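You operate a simulated robot arm through the tools that you are given. There is no shell and no other tool. Be economical: measure what you need, move in short steps, check, and stop when the job is done.

Carry out the task below with a simulated robot arm. There is one attempt and no reset: what you move stays moved.

JOB
Plug the lamp in where the charger is, with the green switch off while you swap.
Fine: the white charger goes in the tan tray; the grey plug is the lamp's; green switch on again at the end.

It is judged by the outcome, as a careful person would: the job done as asked, and still so three seconds after it is handed in. It fails if anything else is knocked over, pushed out of place, dropped, spilled or broken.

ROBOT AND FRAMES
A 6-joint arm with a two-finger parallel gripper, fixed in place. Base frame: the origin is at the foot of the arm, x ahead of it, y to its left, z up; the work surface is at about z = 0.755. Units: m, degrees, N and s.
With the tool pointing down near the work surface it reaches from about 0.26 to 0.68 m from the base axis. Its first joint turns from -66.0 to 66.0 degrees. Payload 2.9 kg.
The tool frame sits at the grasp point between the pads (the TCP): z along the fingers, y along the line on which they close. The tips reach 0.03 m beyond it. Largest opening 0.11 m; finger width 0.02, thickness 0.01; the body of the gripper, 0.048 by 0.112 m, starts 0.055 m behind the TCP.
Orientation is that of the tool frame in the base frame, as a unit quaternion [x, y, z, w]. With the fingers straight down and closing along the base's y, the tool's x points along the base's -x, its y along +y and its z along -z.

CONTROLS
- The arm moves only by the tool play_rows. Its argument "plan" is a list of rows, each an object of numbers (a shift or turn left out is 0, a gripper value left out holds the last): "tx", "ty", "tz": the shift along the tool's x, y, z in units of 40 mm (1.0 is 40 mm); "ax", "ay", "az": the turn, a rotation vector about the tool's x, y, z in units of 5 degrees (1.0 is 5 degrees); "claw": the finger opening in m, from 0 to 0.11. In form: [{"tx": .., "ty": .., "tz": .., "ax": .., "ay": .., "az": .., "claw": ..}, ...]. A call has 1 to 20 rows; each row shifts and turns the commanded pose from where the row before left it, along the tool's axes as they then stand. A call with a number of a shift or a turn outside -1 to 1 is refused whole. A row lasts 0.2 s, in which the tool goes at most 0.05 m and 8.6 degrees; a call with a longer step from one row to the next is refused whole, and so is a gripper value outside its range. A pose out of reach is approached as far as the arm can. The call stops where the force on the tool passes 40 N (or 10 N more than at its start, if that is more) or the arm is blocked; 0.2 s more then pass. The fingers move at their own pace (about 0.108 m/s each) and stop on an object; they squeeze with about 35 N. The grip force told is the motor's: it shows also when the fingers shut on nothing. Time passes only in rows, and 0.2 s behind the last, so rows that do not move let the fingers close. It gives the time, the measured TCP pose, the force on the tool (base axes), the opening and the grip force at its end, in the units of the frame above (readings bear some noise).
- Cameras (640 x 400 px; columns grow to the right, rows downward): "scene" is fixed at [0.0739, 0.4413, 1.3679]; the picture's right is [-0.73, -0.68, 0.00], its down [-0.49, 0.53, -0.69] and it looks along [0.47, -0.51, -0.72] (base axes); focal length 319 px, centre (320, 200). "wrist" rides on the gripper at [-0.036, 0, -0.057] in the tool frame; the picture's right is [0.00, -1.00, 0.00], its down [0.97, 0.00, -0.24] and it looks along [0.24, 0.00, 0.97] (tool axes); focal length 218 px, centre (320, 200). There is no depth. A picture from a camera that has moved, and an enlarged one, comes with that camera's place and axes in the base frame and with its lens.
- snapshot(camera): a new picture of that camera. The clock stands still meanwhile.
- enlarge(camera, box): a new picture of the part [left, top, right, bottom] of that camera's present view, enlarged. The clock stands still meanwhile.
- job_done(): hands the job in; it is judged then, once.

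Go step by step. Nothing tells you positions but the pictures and the camera data: compare them with the known pose of the tool, close in by small moves and look again before you grip or let go. The budget is 120 turns and 68 pictures, counting those below and the enlarged ones. Unless the task says otherwise, let go and move clear before handing in, and close with one line.

The tools are called after "Request:" by a JSON object that holds its "name" and its "arguments". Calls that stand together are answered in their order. play_rows: Moves the arm, as the interface text tells. Its arguments: {"type":"object","properties":{"plan":{"type":"array","items":{"type":"object","properties":{"tx":{"type":"number"},"ty":{"type":"number"},"tz":{"type":"number"},"ax":{"type":"number"},"ay":{"type":"number"},"az":{"type":"number"},"claw":{"type":"number"}}}}},"required":["plan"]} The other tools are called the same way: snapshot (camera) takes a picture; enlarge (camera, box) takes an enlarged picture of a part of a camera's view; job_done () hands the job in.

At the start:

```text
clock: 0.0
tool_pos: [0.3567, 0.1663, 1.099]
orientation: [0.0, 1.0, -0.001, 0.0]
ft_force: [0.7, 0.3, -0.5]
grip_width: 0.1099
gripper_force: 0.1
```

scene: 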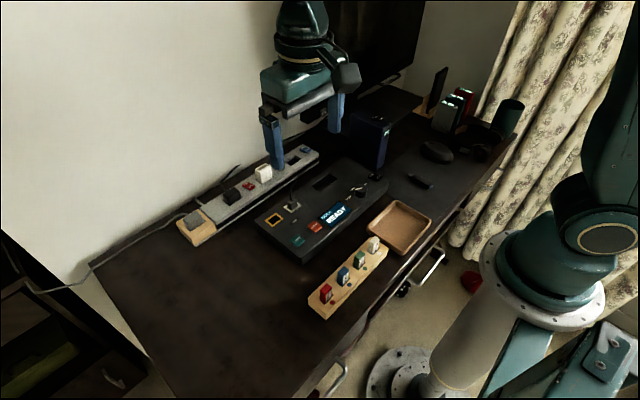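
wrist: 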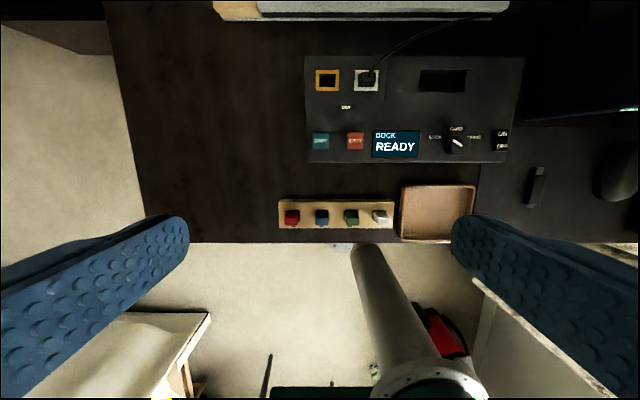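

I see a power strip at the back of the desk with plugs on it, a dock in the middle and the tan tray near the edge. I'll look closer at the strip.

Request:
{"name": "enlarge", "arguments": {"camera": "scene", "box": [170, 130, 330, 250]}}

Request:
{"name": "enlarge", "arguments": {"camera": "scene", "box": [240, 170, 440, 320]}}

```text
3.33 times, centred on (250, 190) of scene
camera zoom: at [0.0739, 0.4413, 1.3679], right [-0.73, -0.68, 0.0], down [-0.49, 0.53, -0.69], along [0.47, -0.51, -0.72], focal length 1065 px, centre (553, 233)
```

zoom: 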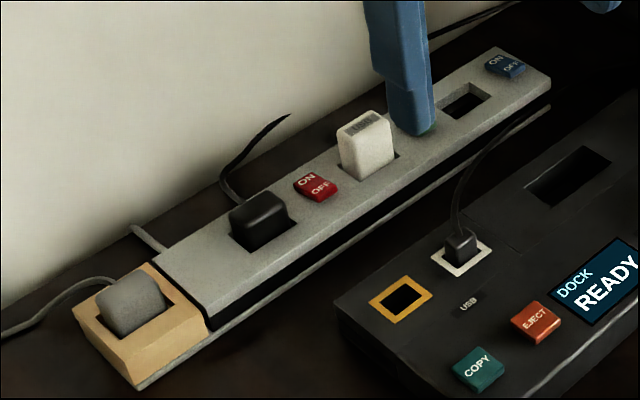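

```text
2.67 times, centred on (340, 245) of scene
camera zoom: at [0.0739, 0.4413, 1.3679], right [-0.73, -0.68, 0.0], down [-0.49, 0.53, -0.69], along [0.47, -0.51, -0.72], focal length 852 px, centre (267, 80)
```

zoom: 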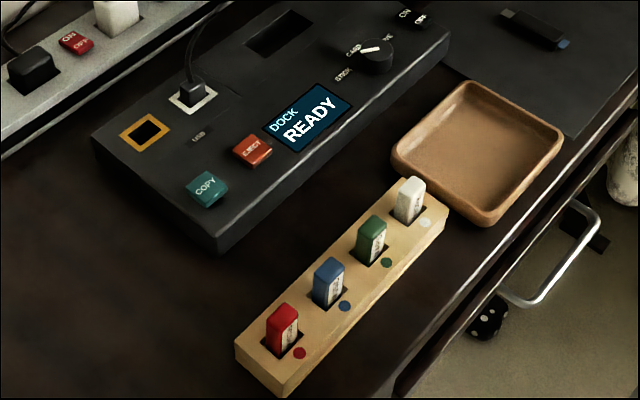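

The strip seems to lie along y at x≈0.61, with the grey plug parked at its far-left end. The green switch is hidden behind a finger. I'll move out for an overhead look.

Request:
{"name": "play_rows", "arguments": {"plan": [{"tx": -1}, {"tx": -1}, {"tx": -1}, {"tx": -1}, {"tx": -1}, {"tz": 1}, {"tz": 1}]}}

Request:
{"name": "snapshot", "arguments": {"camera": "wrist"}}

Request:
{"name": "snapshot", "arguments": {"camera": "scene"}}

```text
clock: 1.6
tool_pos: [0.5566, 0.1654, 1.0183]
orientation: [0.0, 1.0, 0.0, 0.0]
ft_force: [-0.6, -0.5, 0.0]
grip_width: 0.1103
gripper_force: 0.2
```

```text
63 pictures are left
camera wrist: at [0.5926, 0.1658, 1.0748], right [0.0, -1.0, 0.0], down [-0.97, 0.0, 0.24], along [-0.24, 0.0, -0.97], focal length 218 px, centre (320, 200)
```

wrist: 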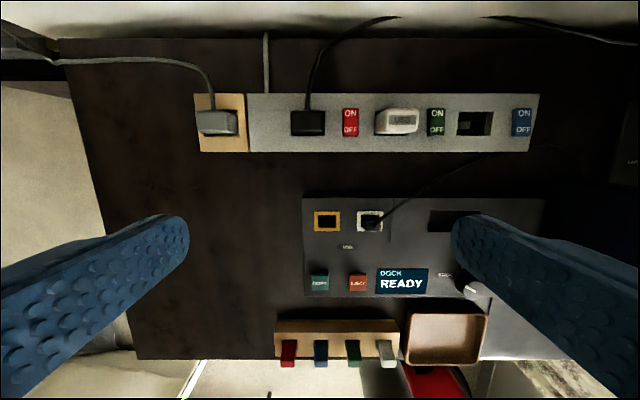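

```text
62 pictures are left
```

scene: 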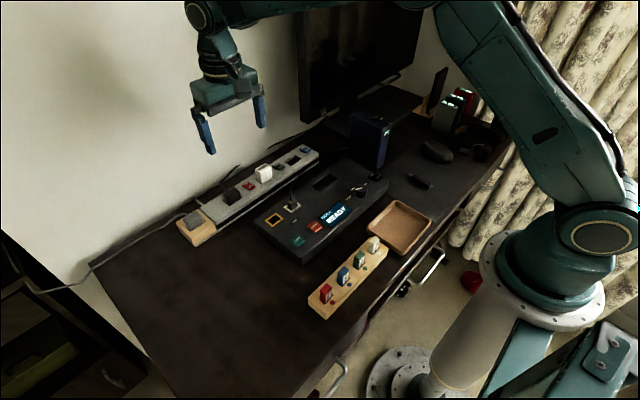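

The whole strip is now visible: black plug, red switch, charger, green switch, empty socket, blue switch. I'll zoom in.

Request:
{"name": "enlarge", "arguments": {"camera": "wrist", "box": [180, 50, 380, 175]}}

Request:
{"name": "enlarge", "arguments": {"camera": "wrist", "box": [360, 60, 560, 185]}}

Request:
{"name": "enlarge", "arguments": {"camera": "scene", "box": [170, 140, 330, 240]}}

```text
3.20 times, centred on (280, 112) of wrist
camera zoom: at [0.5926, 0.1658, 1.0748], right [0.0, -1.0, 0.0], down [-0.97, 0.0, 0.24], along [-0.24, 0.0, -0.97], focal length 698 px, centre (448, 480)
```

zoom: 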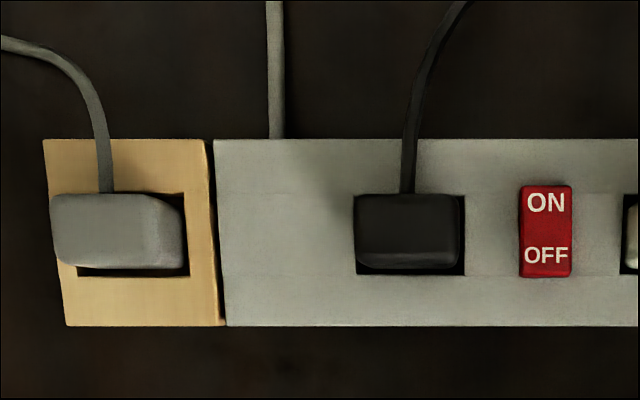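

```text
3.20 times, centred on (460, 122) of wrist
camera zoom: at [0.5926, 0.1658, 1.0748], right [0.0, -1.0, 0.0], down [-0.97, 0.0, 0.24], along [-0.24, 0.0, -0.97], focal length 698 px, centre (-128, 448)
```

zoom: 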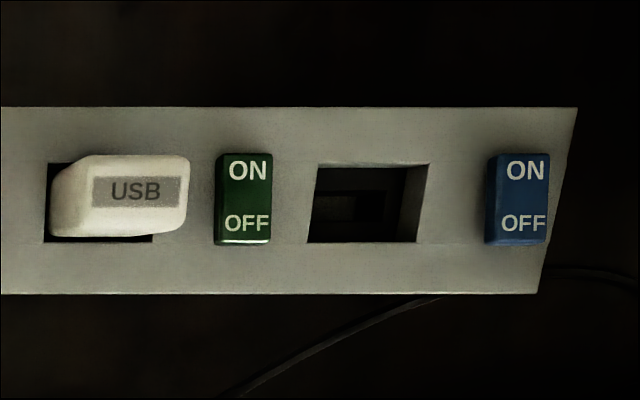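

```text
4.00 times, centred on (250, 190) of scene
camera zoom: at [0.074, 0.4413, 1.3679], right [-0.73, -0.68, 0.0], down [-0.49, 0.53, -0.69], along [0.47, -0.51, -0.72], focal length 1278 px, centre (600, 240)
```

zoom: 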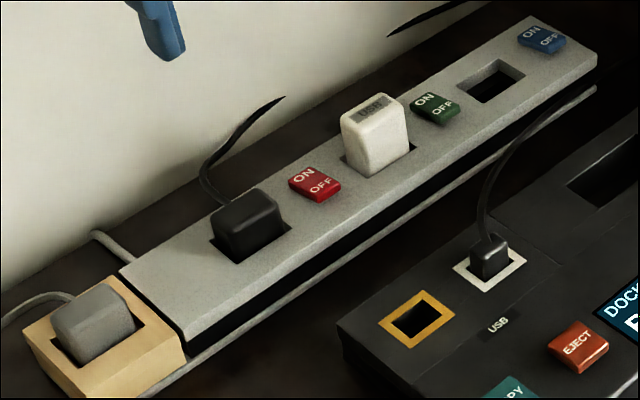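

Green switch is at about (0.620, 0.025), strip top z≈0.79, with the OFF end toward the robot. I'll close the gripper and hover over the OFF end.

Request:
{"name": "play_rows", "arguments": {"plan": [{"ty": -0.9, "tx": -0.3, "claw": 0}, {"ty": -0.9, "tx": -0.3}, {"ty": -0.9, "tx": -0.3}, {"ty": -0.8, "tx": -0.35}, {"tz": 1}, {"tz": 1}, {"tz": 0.9}, {}]}}

Request:
{"name": "snapshot", "arguments": {"camera": "wrist"}}

Request:
{"name": "enlarge", "arguments": {"camera": "scene", "box": [210, 110, 330, 185]}}

```text
clock: 3.4
tool_pos: [0.6052, 0.0275, 0.9034]
orientation: [0.0, 1.0, 0.0, 0.0]
ft_force: [-0.8, -0.6, -0.2]
grip_width: 0.0004
gripper_force: 35.2
```

```text
58 pictures are left
camera wrist: at [0.6413, 0.0284, 0.9598], right [0.0, -1.0, 0.0], down [-0.97, 0.0, 0.24], along [-0.24, 0.0, -0.97], focal length 218 px, centre (320, 200)
```

wrist: 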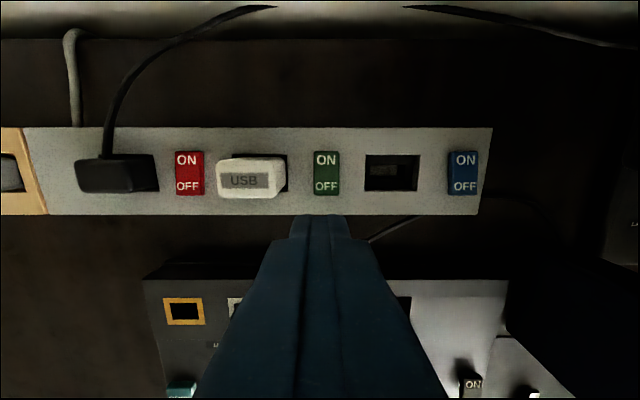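

```text
5.33 times, centred on (270, 148) of scene
camera zoom: at [0.0739, 0.4413, 1.3679], right [-0.73, -0.68, 0.0], down [-0.49, 0.53, -0.69], along [0.47, -0.51, -0.72], focal length 1704 px, centre (587, 480)
```

zoom: 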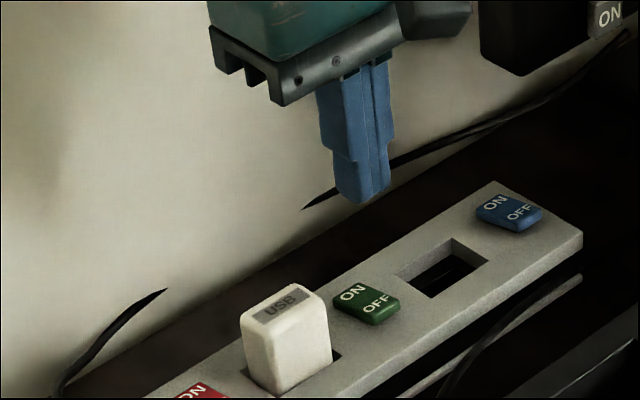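

The switch is at about (0.620, 0.024, 0.795). I'm descending carefully onto its OFF half.

Request:
{"name": "play_rows", "arguments": {"plan": [{"tx": 0.07, "ty": -0.09, "tz": 0.8}, {"tz": 0.7}, {"tz": 0.15}, {"tz": 0.1}, {"tz": 0.1}]}}

Request:
{"name": "enlarge", "arguments": {"camera": "scene", "box": [210, 110, 330, 185]}}

```text
clock: 4.6
tool_pos: [0.6033, 0.0227, 0.8292]
orientation: [0.0, 1.0, -0.001, 0.0]
ft_force: [0.2, 0.4, -0.1]
grip_width: 0.0001
gripper_force: 35.2
```

```text
5.33 times, centred on (270, 148) of scene
camera zoom: at [0.0739, 0.4413, 1.3679], right [-0.73, -0.68, 0.0], down [-0.49, 0.53, -0.69], along [0.47, -0.51, -0.72], focal length 1704 px, centre (587, 480)
```

zoom: 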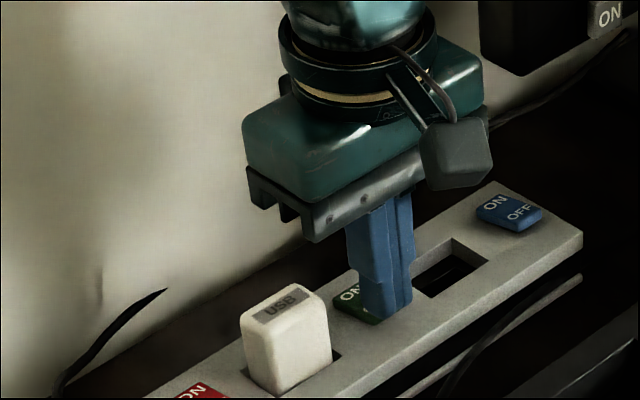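

Request:
{"name": "play_rows", "arguments": {"plan": [{"tz": 0.05}, {"tz": 0.05}, {"tz": 0.05}, {"tz": 0.05}]}}

```text
clock: 5.6
tool_pos: [0.6029, 0.022, 0.8253]
orientation: [0.0, 1.0, 0.001, 0.0]
ft_force: [-18.5, -3.2, 30.8]
grip_width: 0.0001
gripper_force: 35.3
```

There is contact, with 31 N upward. I'll check whether the rocker has flipped.

Request:
{"name": "enlarge", "arguments": {"camera": "scene", "box": [240, 130, 320, 180]}}

Request:
{"name": "snapshot", "arguments": {"camera": "wrist"}}

```text
8.00 times, centred on (280, 155) of scene
camera zoom: at [0.0729, 0.4412, 1.368], right [-0.73, -0.68, 0.0], down [-0.49, 0.53, -0.69], along [0.47, -0.51, -0.72], focal length 2555 px, centre (640, 560)
```

zoom: 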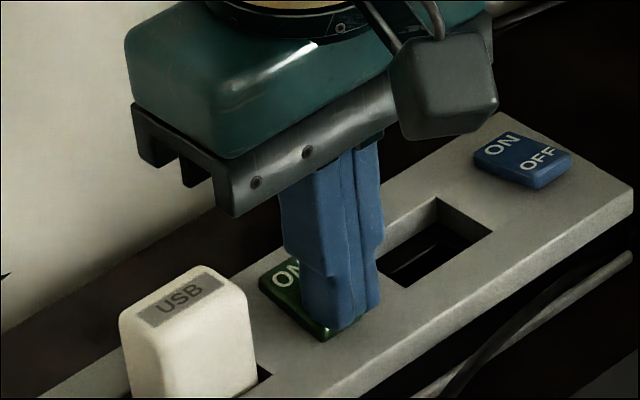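

```text
54 pictures are left
camera wrist: at [0.6391, 0.0233, 0.881], right [0.0, -1.0, 0.0], down [-0.97, 0.0, 0.24], along [-0.24, 0.0, -0.97], focal length 218 px, centre (320, 200)
```

wrist: 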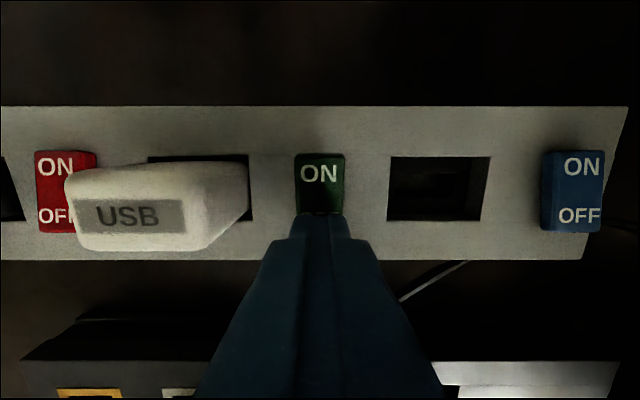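

Request:
{"name": "play_rows", "arguments": {"plan": [{"tz": -0.5}, {"tz": -1}, {"tz": -0.5}]}}

Request:
{"name": "enlarge", "arguments": {"camera": "scene", "box": [240, 130, 320, 180]}}

Request:
{"name": "enlarge", "arguments": {"camera": "wrist", "box": [180, 100, 500, 300]}}

```text
clock: 6.4
tool_pos: [0.6055, 0.0219, 0.9009]
orientation: [0.0, 1.0, 0.001, 0.001]
ft_force: [-0.1, -0.3, 0.1]
grip_width: 0.0
gripper_force: 35.2
```

```text
8.00 times, centred on (280, 155) of scene
camera zoom: at [0.0739, 0.4413, 1.3679], right [-0.73, -0.68, 0.0], down [-0.49, 0.53, -0.69], along [0.47, -0.51, -0.72], focal length 2555 px, centre (640, 560)
```

zoom: 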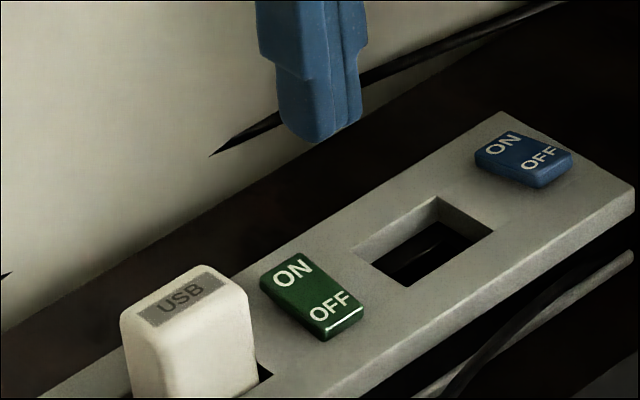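

```text
2.00 times, centred on (340, 200) of wrist
camera zoom: at [0.64, 0.0228, 0.9584], right [0.0, -1.0, 0.0], down [-0.97, 0.0, 0.24], along [-0.24, 0.0, -0.97], focal length 436 px, centre (280, 200)
```

zoom: 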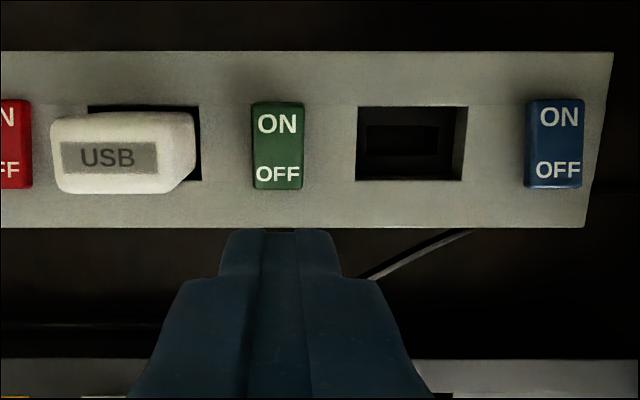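

The green switch is now OFF. The charger is at about (0.621, 0.0755), roughly 35 mm wide, top z≈0.824. I'll line up above it.

Request:
{"name": "play_rows", "arguments": {"plan": [{"tx": -0.2, "ty": 0.7, "claw": 0.05}, {"tx": -0.2, "ty": 0.64}, {"tz": 0.6}, {}]}}

Request:
{"name": "snapshot", "arguments": {"camera": "wrist"}}

Request:
{"name": "enlarge", "arguments": {"camera": "scene", "box": [220, 110, 316, 170]}}

```text
clock: 7.4
tool_pos: [0.6188, 0.0777, 0.8768]
orientation: [0.0, 1.0, 0.0, 0.0]
ft_force: [0.5, -0.3, -0.4]
grip_width: 0.0502
gripper_force: 0.1
```

```text
51 pictures are left
camera wrist: at [0.6557, 0.0775, 0.9334], right [0.0, -1.0, 0.0], down [-0.97, 0.0, 0.24], along [-0.24, 0.0, -0.97], focal length 218 px, centre (320, 200)
```

wrist: 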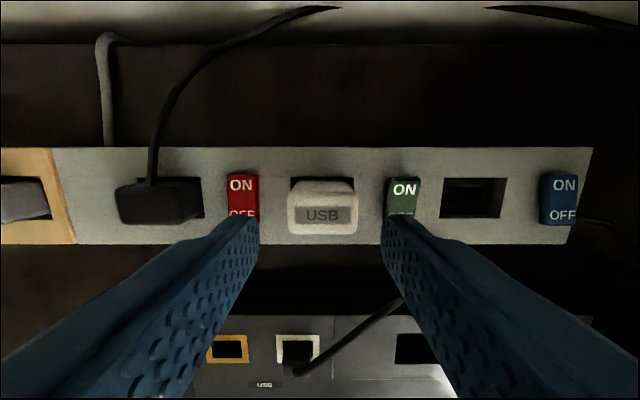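

```text
6.67 times, centred on (268, 140) of scene
camera zoom: at [0.0739, 0.4413, 1.3679], right [-0.73, -0.68, 0.0], down [-0.49, 0.53, -0.69], along [0.47, -0.51, -0.72], focal length 2130 px, centre (667, 600)
```

zoom: 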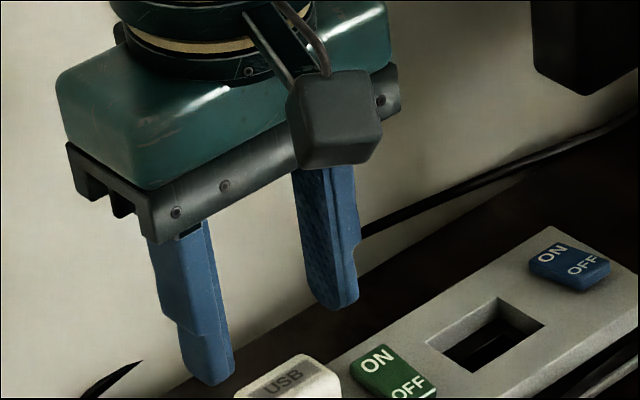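

Aligned with the charger; fingers clear both switches. I'm descending and closing.

Request:
{"name": "play_rows", "arguments": {"plan": [{"tx": -0.06, "ty": -0.03, "tz": 0.5}, {"tz": 0.5}, {"tz": 0.18}, {}]}}

Request:
{"name": "snapshot", "arguments": {"camera": "wrist"}}

Request:
{"name": "enlarge", "arguments": {"camera": "scene", "box": [220, 125, 316, 185]}}

```text
clock: 8.4
tool_pos: [0.6228, 0.0757, 0.8306]
orientation: [0.0, 1.0, 0.0, 0.0]
ft_force: [0.7, 0.8, -0.4]
grip_width: 0.0503
gripper_force: 0.0
```

```text
49 pictures are left
camera wrist: at [0.6582, 0.0763, 0.8872], right [0.0, -1.0, 0.0], down [-0.97, 0.0, 0.24], along [-0.24, 0.0, -0.97], focal length 218 px, centre (320, 200)
```

wrist: 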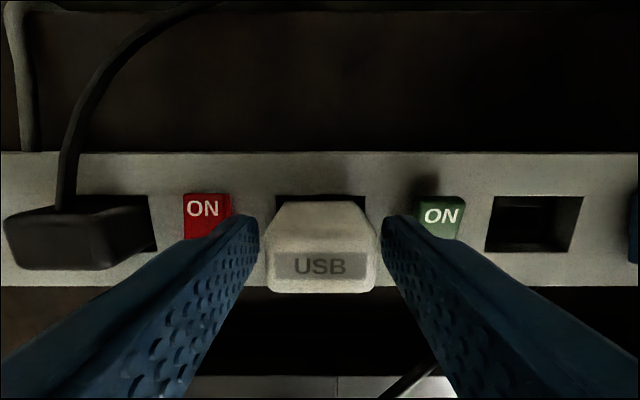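

```text
6.67 times, centred on (268, 155) of scene
camera zoom: at [0.0739, 0.4413, 1.3679], right [-0.73, -0.68, 0.0], down [-0.49, 0.53, -0.69], along [0.47, -0.51, -0.72], focal length 2130 px, centre (667, 500)
```

zoom: 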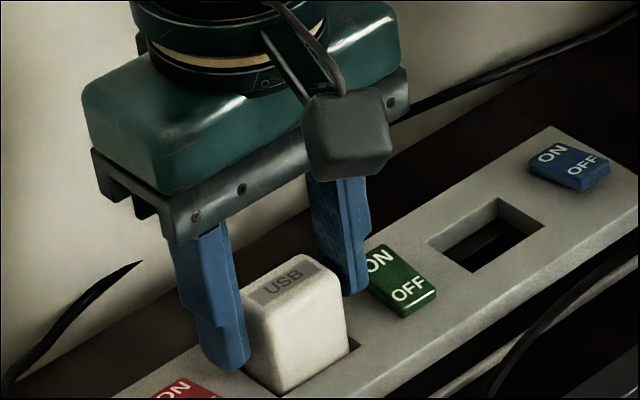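

Fingers straddle the charger cleanly. Closing, then pulling up in small steps.

Request:
{"name": "play_rows", "arguments": {"plan": [{"claw": 0.0}, {}, {}]}}

Request:
{"name": "play_rows", "arguments": {"plan": [{"tz": -0.1}, {"tz": -0.15}, {"tz": -0.2}, {"tz": -0.3}]}}

Request:
{"name": "enlarge", "arguments": {"camera": "scene", "box": [200, 110, 328, 190]}}

```text
clock: 9.2
tool_pos: [0.6219, 0.0749, 0.831]
orientation: [0.0, 1.0, 0.0, 0.0]
ft_force: [-0.2, -0.2, 0.3]
grip_width: 0.0381
gripper_force: 35.0
```

```text
clock: 10.2
tool_pos: [0.622, 0.0766, 0.8603]
orientation: [0.0, 1.0, 0.0, -0.001]
ft_force: [-0.4, 1.0, -0.4]
grip_width: 0.0383
gripper_force: 35.1
```

```text
5.00 times, centred on (264, 150) of scene
camera zoom: at [0.0739, 0.4413, 1.3679], right [-0.73, -0.68, 0.0], down [-0.49, 0.53, -0.69], along [0.47, -0.51, -0.72], focal length 1597 px, centre (600, 450)
```

zoom: 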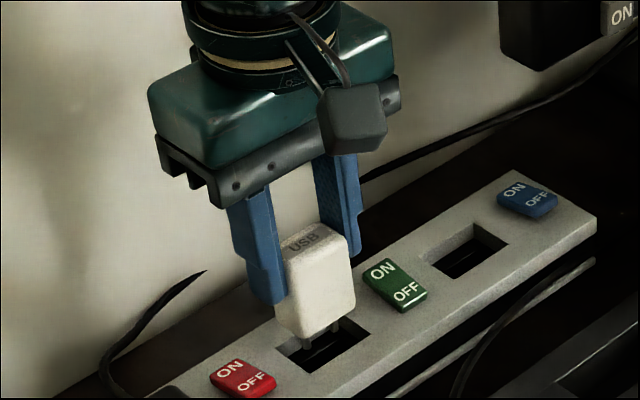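

The charger is out cleanly. The tray centre is about (0.27, -0.05), so I'll lift and carry the charger to above it.

Request:
{"name": "play_rows", "arguments": {"plan": [{"tz": -0.9}, {"tz": -0.9}, {"tz": -0.6}, {"tx": 0.93, "ty": -0.35}, {"tx": 0.93, "ty": -0.35}, {"tx": 0.93, "ty": -0.35}, {"tx": 0.93, "ty": -0.35}, {"tx": 0.93, "ty": -0.35}, {"tx": 0.93, "ty": -0.35}, {"tx": 0.93, "ty": -0.35}, {"tx": 0.93, "ty": -0.35}, {"tx": 0.93, "ty": -0.35}, {}]}}

Request:
{"name": "snapshot", "arguments": {"camera": "scene"}}

Request:
{"name": "snapshot", "arguments": {"camera": "wrist"}}

```text
clock: 13.0
tool_pos: [0.2868, -0.0515, 0.9585]
orientation: [0.0, 1.0, 0.0, 0.0]
ft_force: [0.5, 1.5, -0.9]
grip_width: 0.0379
gripper_force: 34.7
```

```text
46 pictures are left
```

scene: 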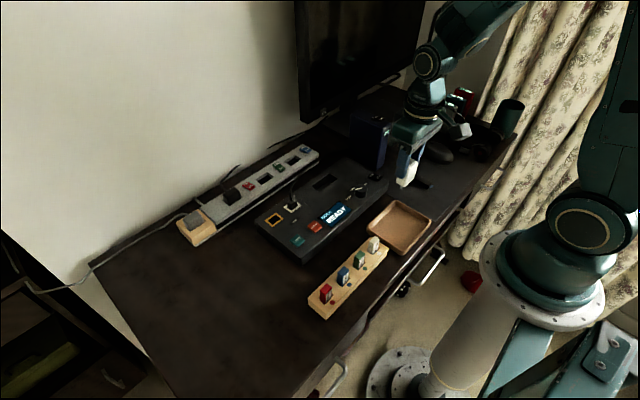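

```text
45 pictures are left
camera wrist: at [0.3225, -0.0498, 1.0142], right [0.0, -1.0, 0.0], down [-0.97, 0.0, 0.24], along [-0.24, 0.0, -0.97], focal length 218 px, centre (320, 200)
```

wrist: 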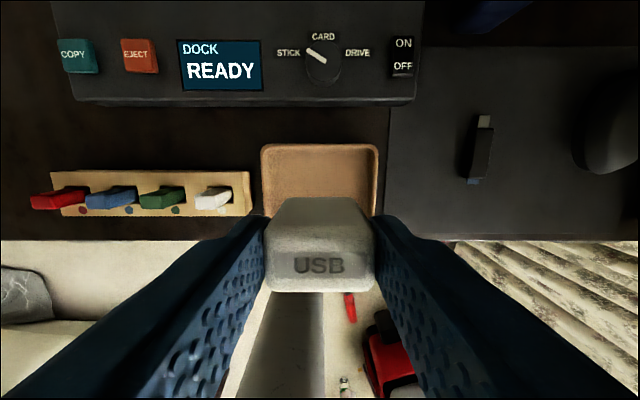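

The tray interior spans about x 0.225–0.312 and y −0.10–0.0. I'm lowering the charger into it.

Request:
{"name": "play_rows", "arguments": {"plan": [{"tx": 0.25, "tz": 0.9}, {"tz": 0.9}, {"tz": 0.8}, {"tz": 0.2}, {"tz": 0.1}]}}

Request:
{"name": "enlarge", "arguments": {"camera": "scene", "box": [340, 160, 468, 260]}}

```text
clock: 14.2
tool_pos: [0.2766, -0.0509, 0.8385]
orientation: [0.0, 1.0, 0.0, 0.0]
ft_force: [0.0, -0.3, -0.8]
grip_width: 0.0379
gripper_force: 35.4
```

```text
4.00 times, centred on (404, 210) of scene
camera zoom: at [0.0739, 0.4413, 1.3679], right [-0.73, -0.68, 0.0], down [-0.49, 0.53, -0.69], along [0.47, -0.51, -0.72], focal length 1278 px, centre (-16, 160)
```

zoom: 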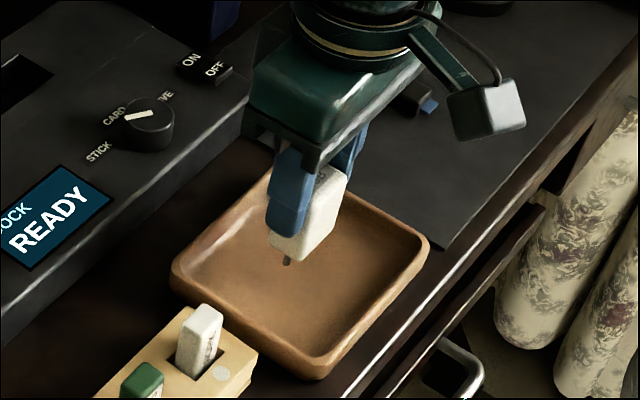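

Request:
{"name": "play_rows", "arguments": {"plan": [{"tz": 0.1}, {"tz": 0.08}, {"tz": 0.08}, {"tz": 0.08}]}}

Request:
{"name": "enlarge", "arguments": {"camera": "scene", "box": [340, 160, 468, 260]}}

```text
clock: 15.2
tool_pos: [0.2764, -0.0514, 0.8282]
orientation: [0.0, 1.0, -0.002, 0.001]
ft_force: [-1.5, -0.5, 9.8]
grip_width: 0.0381
gripper_force: 34.7
stopped in row 4: the force on the tool passed its limit (the readings are from after the stop); the commanded pose is now the measured one
```

```text
4.00 times, centred on (404, 210) of scene
camera zoom: at [0.0738, 0.4413, 1.3679], right [-0.73, -0.68, 0.0], down [-0.49, 0.53, -0.69], along [0.47, -0.51, -0.72], focal length 1278 px, centre (-16, 160)
```

zoom: 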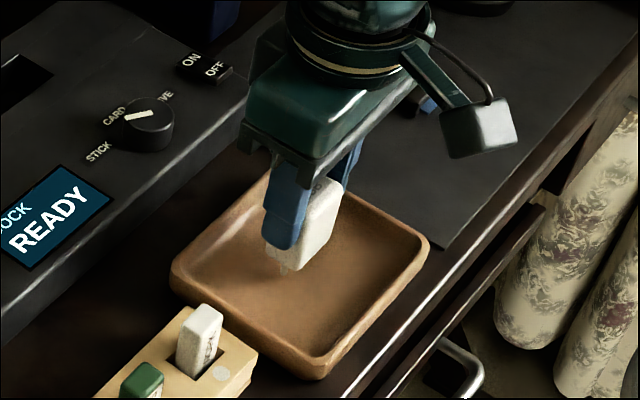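

The prongs are touching the tray floor. I'll open gently and move straight up.

Request:
{"name": "play_rows", "arguments": {"plan": [{"tz": -0.02, "claw": 0.044}, {"claw": 0.06}, {}, {"tz": -0.3}, {"tz": -0.7}, {"tz": -1}, {"tz": -1}]}}

Request:
{"name": "enlarge", "arguments": {"camera": "scene", "box": [340, 160, 468, 260]}}

```text
clock: 16.9
tool_pos: [0.2772, -0.0512, 0.9477]
orientation: [0.0, 1.0, 0.0, 0.001]
ft_force: [0.2, 0.3, 0.3]
grip_width: 0.0602
gripper_force: 0.1
```

```text
4.00 times, centred on (404, 210) of scene
camera zoom: at [0.0739, 0.4413, 1.3679], right [-0.73, -0.68, 0.0], down [-0.49, 0.53, -0.69], along [0.47, -0.51, -0.72], focal length 1278 px, centre (-16, 160)
```

zoom: 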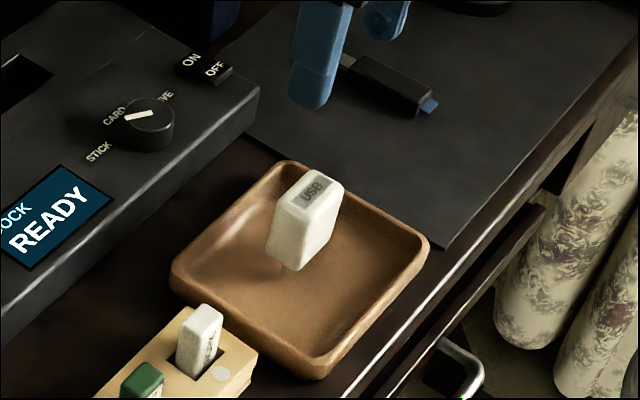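

The charger is in the tray. Next, the lamp's grey plug in its wooden stand at about (0.61, 0.285).

Request:
{"name": "play_rows", "arguments": {"plan": [{"tz": -0.8}, {"tx": -0.8, "ty": 0.82}, {"tx": -0.8, "ty": 0.82}, {"tx": -0.8, "ty": 0.82}, {"tx": -0.8, "ty": 0.82}, {"tx": -0.8, "ty": 0.82}, {"tx": -0.8, "ty": 0.82}, {"tx": -0.8, "ty": 0.82}, {"tx": -0.8, "ty": 0.82}, {"tx": -0.8, "ty": 0.82}, {"tx": -0.8, "ty": 0.82}, {"tz": 0.9}, {}]}}

Request:
{"name": "snapshot", "arguments": {"camera": "wrist"}}

Request:
{"name": "enlarge", "arguments": {"camera": "scene", "box": [130, 120, 290, 245]}}

```text
clock: 19.6
tool_pos: [0.5951, 0.2755, 0.9435]
orientation: [-0.001, 1.0, -0.001, 0.001]
ft_force: [0.2, 0.5, -0.1]
grip_width: 0.0602
gripper_force: 0.0
```

```text
41 pictures are left
camera wrist: at [0.6311, 0.2766, 1.0001], right [0.0, -1.0, 0.0], down [-0.97, 0.0, 0.24], along [-0.24, 0.0, -0.97], focal length 218 px, centre (320, 200)
```

wrist: 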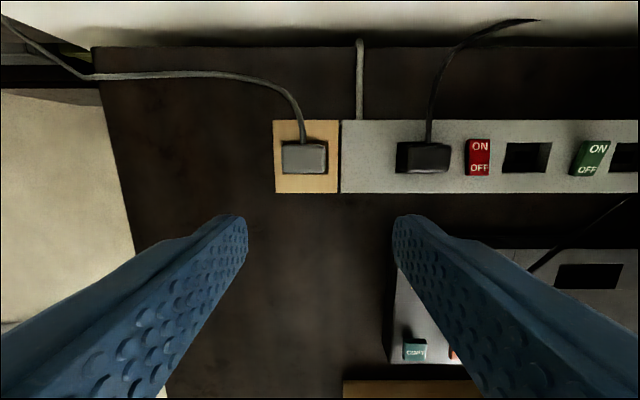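

```text
3.20 times, centred on (210, 182) of scene
camera zoom: at [0.0739, 0.4413, 1.3679], right [-0.73, -0.68, 0.0], down [-0.49, 0.53, -0.69], along [0.47, -0.51, -0.72], focal length 1022 px, centre (672, 256)
```

zoom: 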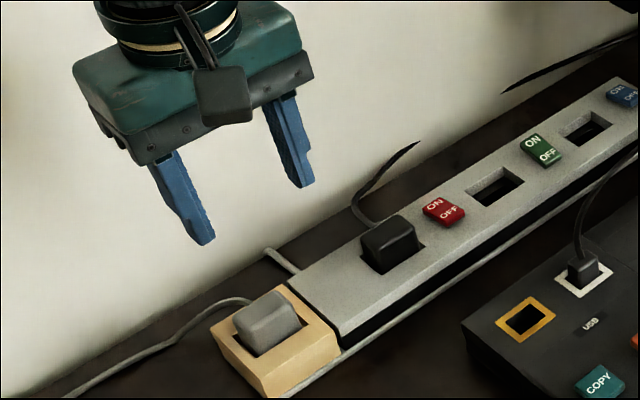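

Request:
{"name": "enlarge", "arguments": {"camera": "wrist", "box": [260, 100, 388, 210]}}

```text
3.64 times, centred on (324, 155) of wrist
camera zoom: at [0.6311, 0.2766, 1.0001], right [0.0, -1.0, 0.0], down [-0.97, 0.0, 0.24], along [-0.24, 0.0, -0.97], focal length 794 px, centre (306, 364)
```

zoom: 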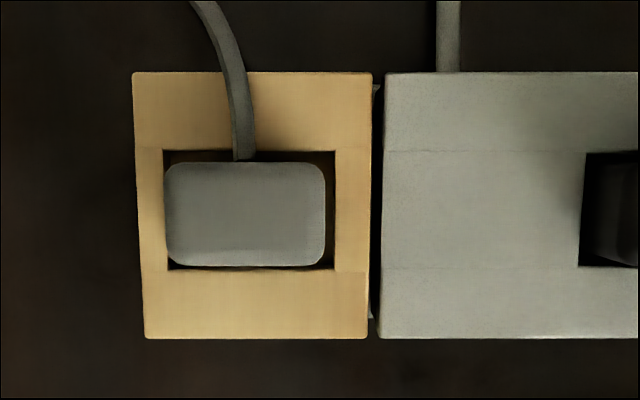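

The plug is at about (0.620, 0.291), about 38 mm wide, near the edge of reach. I'll move above it with the claw at 0.052 and check.

Request:
{"name": "play_rows", "arguments": {"plan": [{"tx": -0.3, "ty": 0.2, "claw": 0.052}, {"tx": -0.32, "ty": 0.19}, {"tz": 0.8}, {"tz": 0.8}, {}]}}

Request:
{"name": "snapshot", "arguments": {"camera": "wrist"}}

Request:
{"name": "enlarge", "arguments": {"camera": "scene", "box": [140, 150, 268, 250]}}

```text
clock: 20.9
tool_pos: [0.6129, 0.2887, 0.8812]
orientation: [0.0, 1.0, -0.002, 0.001]
ft_force: [0.2, 0.0, -0.3]
grip_width: 0.052
gripper_force: 0.0
out of reach, approached as far as the arm can: row 2
```

```text
38 pictures are left
camera wrist: at [0.6486, 0.2898, 0.9379], right [0.0, -1.0, 0.0], down [-0.97, 0.0, 0.24], along [-0.24, 0.0, -0.97], focal length 218 px, centre (320, 200)
```

wrist: 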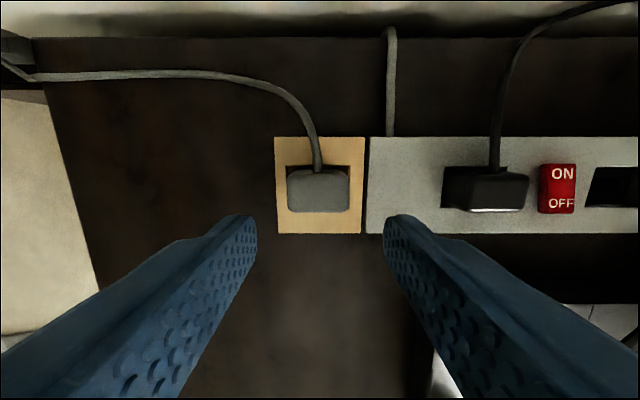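

```text
4.00 times, centred on (204, 200) of scene
camera zoom: at [0.0739, 0.4413, 1.3679], right [-0.73, -0.68, 0.0], down [-0.49, 0.53, -0.69], along [0.47, -0.51, -0.72], focal length 1278 px, centre (784, 200)
```

zoom: 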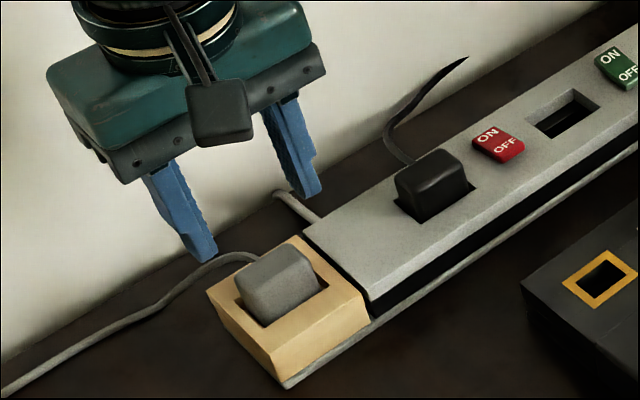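

The arm is just short of reach when vertical. I'll tilt the fingers 10° outward about the tool's y, which pulls the wrist in, and use the same tilt again for insertion.

Request:
{"name": "play_rows", "arguments": {"plan": [{"ay": -1}, {"ay": -1}, {}]}}

```text
clock: 21.6
tool_pos: [0.6132, 0.2872, 0.8823]
orientation: [0.001, 0.996, -0.001, 0.089]
ft_force: [0.7, 0.4, -0.2]
grip_width: 0.0521
gripper_force: 0.1
```

Request:
{"name": "play_rows", "arguments": {"plan": [{"tx": 0.06, "ty": 0.08, "tz": 0.8}, {}]}}

Request:
{"name": "snapshot", "arguments": {"camera": "wrist"}}

Request:
{"name": "enlarge", "arguments": {"camera": "scene", "box": [140, 150, 268, 250]}}

```text
clock: 22.2
tool_pos: [0.6168, 0.2919, 0.8485]
orientation: [0.0, 0.996, 0.001, 0.089]
ft_force: [-0.3, 1.4, 0.2]
grip_width: 0.052
gripper_force: 0.0
```

```text
36 pictures are left
camera wrist: at [0.6429, 0.292, 0.9099], right [0.0, -1.0, 0.0], down [-1.0, 0.0, 0.07], along [-0.07, 0.0, -1.0], focal length 218 px, centre (320, 200)
```

wrist: 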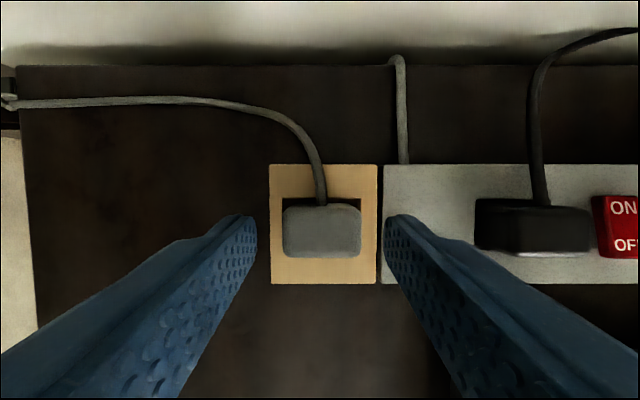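

```text
4.00 times, centred on (204, 200) of scene
camera zoom: at [0.0739, 0.4413, 1.3679], right [-0.73, -0.68, 0.0], down [-0.49, 0.53, -0.69], along [0.47, -0.51, -0.72], focal length 1278 px, centre (784, 200)
```

zoom: 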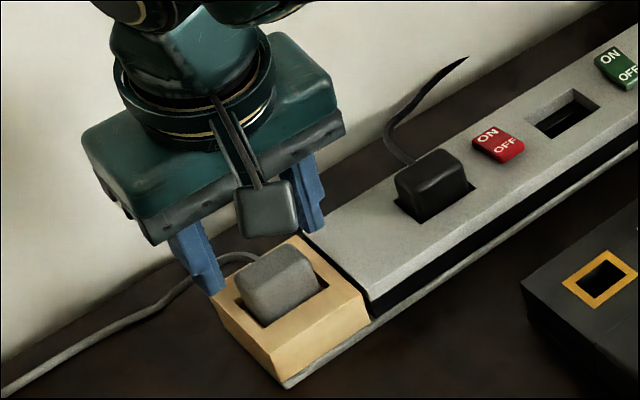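

Centred over the plug. I'm descending vertically in small steps.

Request:
{"name": "play_rows", "arguments": {"plan": [{"tx": 0.05, "tz": 0.27}, {"tx": 0.04, "tz": 0.25}, {}]}}

Request:
{"name": "snapshot", "arguments": {"camera": "wrist"}}

Request:
{"name": "enlarge", "arguments": {"camera": "scene", "box": [140, 160, 268, 260]}}

```text
clock: 23.1
tool_pos: [0.6179, 0.2903, 0.8268]
orientation: [0.0, 0.996, 0.0, 0.089]
ft_force: [0.0, 0.4, 0.2]
grip_width: 0.0521
gripper_force: 0.0
```

```text
34 pictures are left
camera wrist: at [0.6432, 0.2919, 0.8887], right [0.0, -1.0, 0.0], down [-1.0, 0.0, 0.07], along [-0.07, 0.0, -1.0], focal length 218 px, centre (320, 200)
```

wrist: 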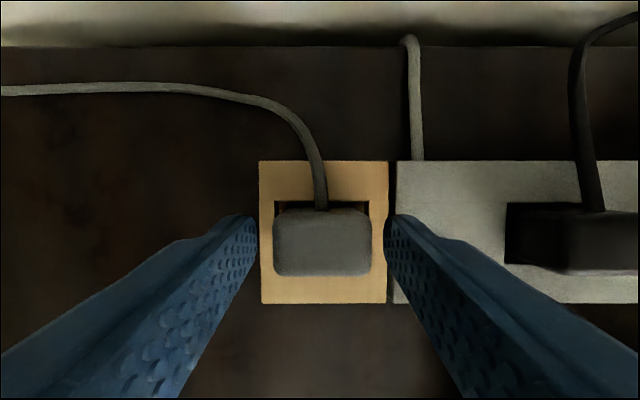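

```text
4.00 times, centred on (204, 210) of scene
camera zoom: at [0.0739, 0.4413, 1.3679], right [-0.73, -0.68, 0.0], down [-0.49, 0.53, -0.69], along [0.47, -0.51, -0.72], focal length 1278 px, centre (784, 160)
```

zoom: 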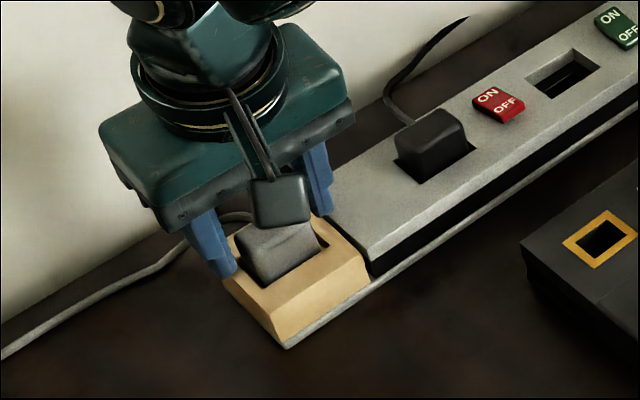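

Request:
{"name": "play_rows", "arguments": {"plan": [{"tx": 0.01, "tz": 0.06}, {"claw": 0}, {}, {}]}}

Request:
{"name": "enlarge", "arguments": {"camera": "wrist", "box": [220, 130, 420, 300]}}

```text
clock: 24.1
tool_pos: [0.6178, 0.2907, 0.8252]
orientation: [0.0, 0.996, -0.002, 0.087]
ft_force: [-0.5, -0.2, 0.9]
grip_width: 0.0379
gripper_force: 35.2
```

```text
2.35 times, centred on (320, 215) of wrist
camera zoom: at [0.6434, 0.292, 0.8866], right [0.0, -1.0, 0.0], down [-1.0, 0.0, 0.07], along [-0.07, 0.0, -1.0], focal length 514 px, centre (320, 165)
```

zoom: 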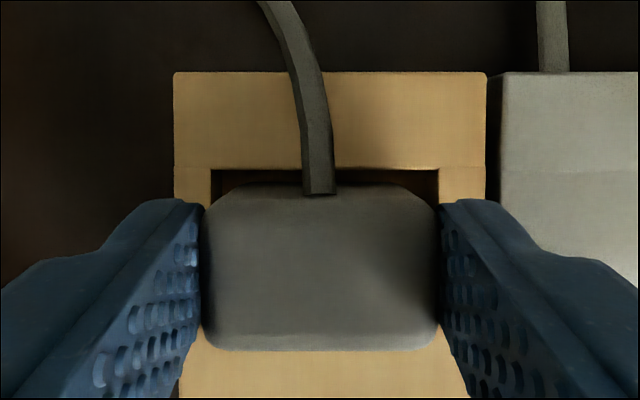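

Firm grip at 38 mm. Pulling straight up slowly.

Request:
{"name": "play_rows", "arguments": {"plan": [{"tx": -0.017, "tz": -0.098}, {"tx": -0.026, "tz": -0.148}, {"tx": -0.05, "tz": -0.295}, {"tx": -0.07, "tz": -0.39}, {"tx": -0.07, "tz": -0.39}]}}

Request:
{"name": "snapshot", "arguments": {"camera": "scene"}}

Request:
{"name": "enlarge", "arguments": {"camera": "scene", "box": [140, 140, 300, 240]}}

```text
clock: 25.2
tool_pos: [0.6165, 0.2915, 0.88]
orientation: [0.0, 0.996, -0.001, 0.088]
ft_force: [0.1, -0.1, 0.0]
grip_width: 0.0381
gripper_force: 34.8
```

```text
31 pictures are left
```

scene: 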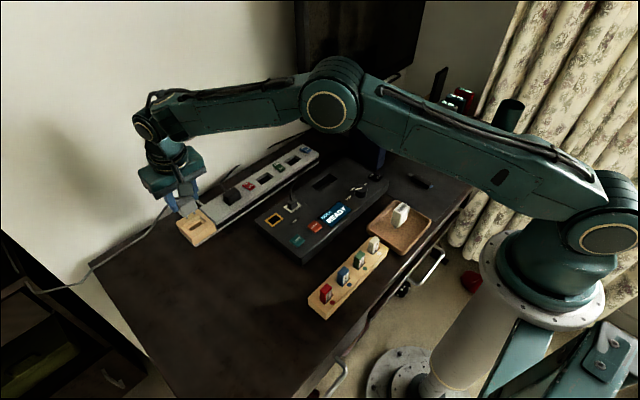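

```text
4.00 times, centred on (220, 190) of scene
camera zoom: at [0.0739, 0.4413, 1.3679], right [-0.73, -0.68, 0.0], down [-0.49, 0.53, -0.69], along [0.47, -0.51, -0.72], focal length 1278 px, centre (720, 240)
```

zoom: 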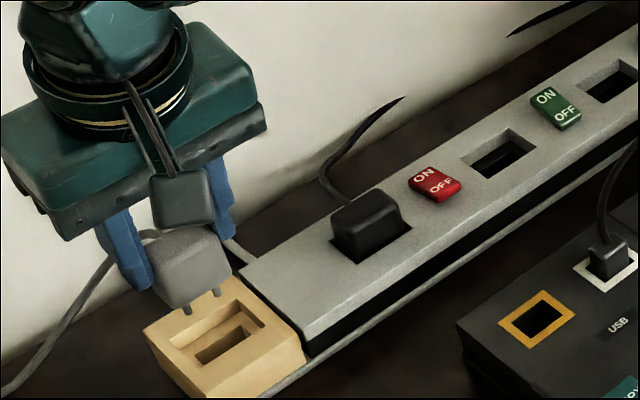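

The lamp plug is free and its prongs clear the stand. I'll lift a bit and translate −0.216 m in y to above the charger's socket.

Request:
{"name": "play_rows", "arguments": {"plan": [{"tx": -0.174, "tz": -0.985}, {"ty": -0.9}, {"ty": -0.9}, {"ty": -0.9}, {"ty": -0.9}, {"ty": -0.9}, {"ty": -0.9}, {}]}}

Request:
{"name": "snapshot", "arguments": {"camera": "wrist"}}

Request:
{"name": "enlarge", "arguments": {"camera": "scene", "box": [190, 90, 318, 190]}}

```text
clock: 27.1
tool_pos: [0.6167, 0.0746, 0.9192]
orientation: [0.0, 0.996, 0.0, 0.088]
ft_force: [0.3, 0.3, 0.1]
grip_width: 0.0376
gripper_force: 34.6
```

```text
29 pictures are left
camera wrist: at [0.6424, 0.0757, 0.9807], right [0.0, -1.0, 0.0], down [-1.0, 0.0, 0.07], along [-0.07, 0.0, -1.0], focal length 218 px, centre (320, 200)
```

wrist: 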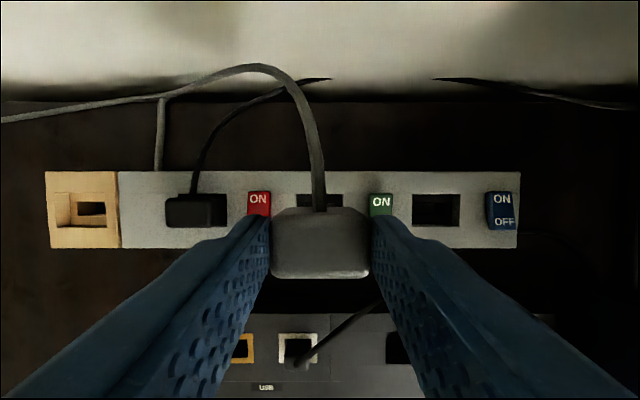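

```text
4.00 times, centred on (254, 140) of scene
camera zoom: at [0.074, 0.4413, 1.3679], right [-0.73, -0.68, 0.0], down [-0.49, 0.53, -0.69], along [0.47, -0.51, -0.72], focal length 1278 px, centre (584, 440)
```

zoom: 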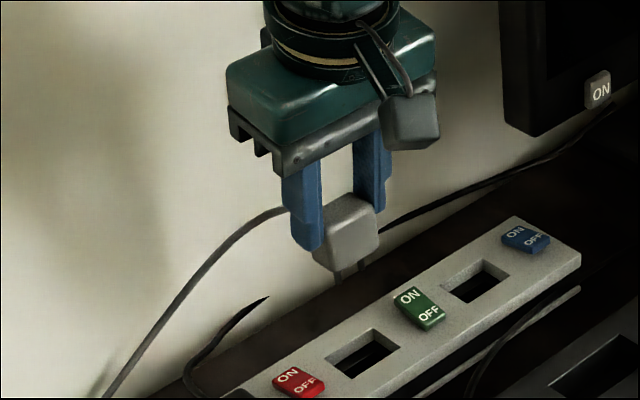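

The plug is centred over the recess (both at image column 320). I'm descending to just above the socket.

Request:
{"name": "play_rows", "arguments": {"plan": [{"tx": 0.13, "tz": 0.74}, {"tx": 0.12, "tz": 0.69}, {}]}}

Request:
{"name": "enlarge", "arguments": {"camera": "wrist", "box": [220, 130, 420, 300]}}

Request:
{"name": "enlarge", "arguments": {"camera": "scene", "box": [216, 120, 312, 190]}}

```text
clock: 27.9
tool_pos: [0.6197, 0.0746, 0.8618]
orientation: [-0.001, 0.996, -0.001, 0.088]
ft_force: [0.6, -0.9, 0.0]
grip_width: 0.0378
gripper_force: 35.2
```

```text
2.35 times, centred on (320, 215) of wrist
camera zoom: at [0.644, 0.0748, 0.9233], right [0.0, -1.0, 0.0], down [-1.0, 0.0, 0.07], along [-0.07, 0.0, -1.0], focal length 514 px, centre (320, 165)
```

zoom: 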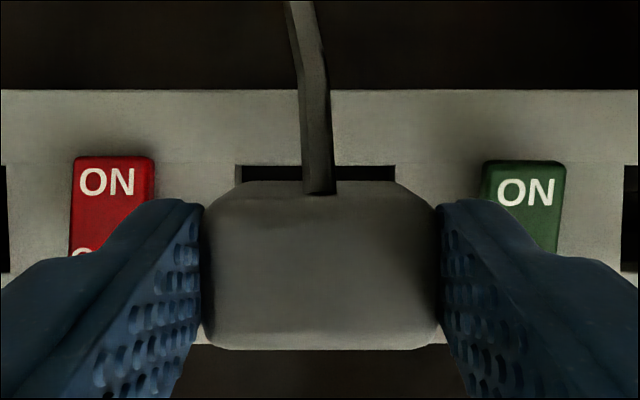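

```text
5.71 times, centred on (264, 155) of scene
camera zoom: at [0.0739, 0.4413, 1.3679], right [-0.73, -0.68, 0.0], down [-0.49, 0.53, -0.69], along [0.47, -0.51, -0.72], focal length 1825 px, centre (640, 457)
```

zoom: 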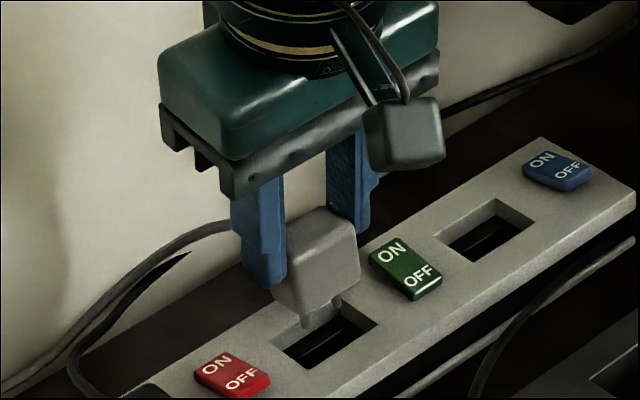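

Nearly aligned; a +1 mm y correction, then descend slowly while watching force.

Request:
{"name": "play_rows", "arguments": {"plan": [{"ty": 0.025, "tx": 0.025, "tz": 0.1}, {"tx": 0.017, "tz": 0.098}, {"tx": 0.017, "tz": 0.098}, {"tx": 0.017, "tz": 0.098}, {}]}}

Request:
{"name": "enlarge", "arguments": {"camera": "scene", "box": [216, 120, 312, 190]}}

```text
clock: 29.1
tool_pos: [0.6178, 0.0758, 0.8467]
orientation: [0.0, 0.996, -0.001, 0.088]
ft_force: [-0.7, -0.2, -0.7]
grip_width: 0.038
gripper_force: 35.0
```

```text
5.71 times, centred on (264, 155) of scene
camera zoom: at [0.0739, 0.4413, 1.3679], right [-0.73, -0.68, 0.0], down [-0.49, 0.53, -0.69], along [0.47, -0.51, -0.72], focal length 1825 px, centre (640, 457)
```

zoom: 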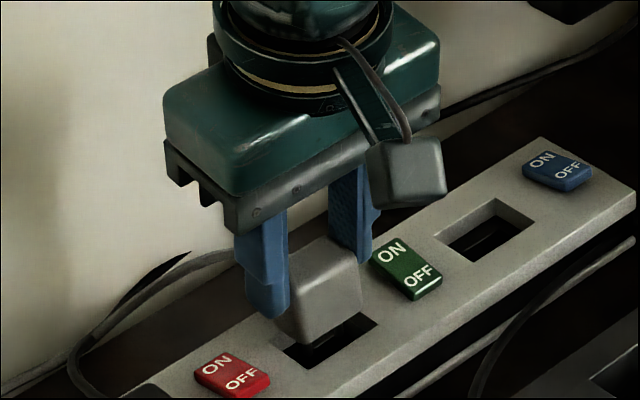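

Request:
{"name": "play_rows", "arguments": {"plan": [{"tx": 0.013, "tz": 0.074}, {"tx": 0.013, "tz": 0.074}, {"tx": 0.013, "tz": 0.074}, {"tx": 0.013, "tz": 0.074}, {}]}}

Request:
{"name": "enlarge", "arguments": {"camera": "scene", "box": [216, 120, 312, 190]}}

```text
clock: 30.2
tool_pos: [0.6182, 0.0757, 0.8336]
orientation: [0.001, 0.996, -0.001, 0.089]
ft_force: [0.5, -0.3, -0.2]
grip_width: 0.0376
gripper_force: 35.3
```

```text
5.71 times, centred on (264, 155) of scene
camera zoom: at [0.0739, 0.4413, 1.3679], right [-0.73, -0.68, 0.0], down [-0.49, 0.53, -0.69], along [0.47, -0.51, -0.72], focal length 1825 px, centre (640, 457)
```

zoom: 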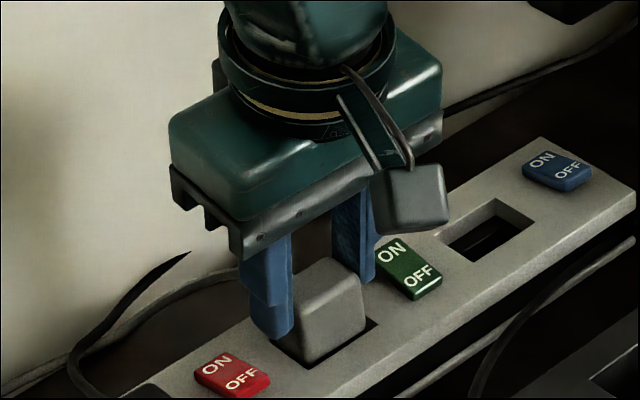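

The plug is sliding into the recess freely. Continuing down until it seats.

Request:
{"name": "play_rows", "arguments": {"plan": [{"tx": 0.009, "tz": 0.05}, {"tx": 0.009, "tz": 0.05}, {"tx": 0.009, "tz": 0.05}, {"tx": 0.009, "tz": 0.05}, {}]}}

```text
clock: 31.4
tool_pos: [0.617, 0.076, 0.8244]
orientation: [0.001, 0.996, 0.0, 0.088]
ft_force: [-0.5, -1.0, 0.6]
grip_width: 0.0377
gripper_force: 34.9
```

Request:
{"name": "play_rows", "arguments": {"plan": [{"tx": 0.004, "tz": 0.025}, {"tx": 0.004, "tz": 0.025}, {}]}}

Request:
{"name": "enlarge", "arguments": {"camera": "scene", "box": [216, 120, 312, 190]}}

Request:
{"name": "enlarge", "arguments": {"camera": "wrist", "box": [220, 130, 420, 300]}}

```text
clock: 32.2
tool_pos: [0.6178, 0.0761, 0.8247]
orientation: [0.0, 0.996, 0.0, 0.09]
ft_force: [-2.4, 0.7, 14.8]
grip_width: 0.038
gripper_force: 34.9
```

```text
5.71 times, centred on (264, 155) of scene
camera zoom: at [0.0736, 0.4413, 1.3679], right [-0.73, -0.68, 0.0], down [-0.49, 0.53, -0.69], along [0.47, -0.51, -0.72], focal length 1825 px, centre (640, 457)
```

zoom: 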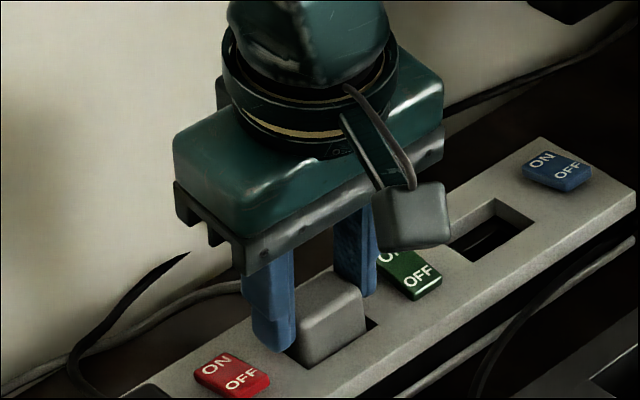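

```text
2.35 times, centred on (320, 215) of wrist
camera zoom: at [0.6427, 0.0769, 0.8866], right [0.0, -1.0, 0.0], down [-1.0, 0.0, 0.06], along [-0.06, 0.0, -1.0], focal length 514 px, centre (320, 165)
```

zoom: 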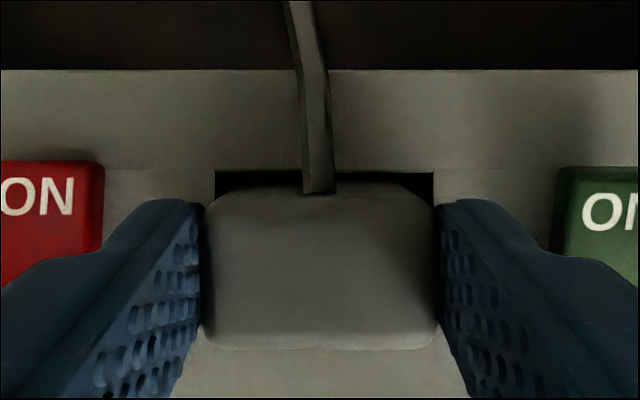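

It meets firm resistance at the same depth as it had in its stand. I'll press a little more to confirm it's seated.

Request:
{"name": "play_rows", "arguments": {"plan": [{"tx": 0.004, "tz": 0.025}, {}]}}

```text
clock: 32.9
tool_pos: [0.6177, 0.0759, 0.8247]
orientation: [0.0, 0.996, 0.0, 0.089]
ft_force: [-6.9, 0.1, 28.3]
grip_width: 0.038
gripper_force: 34.8
```

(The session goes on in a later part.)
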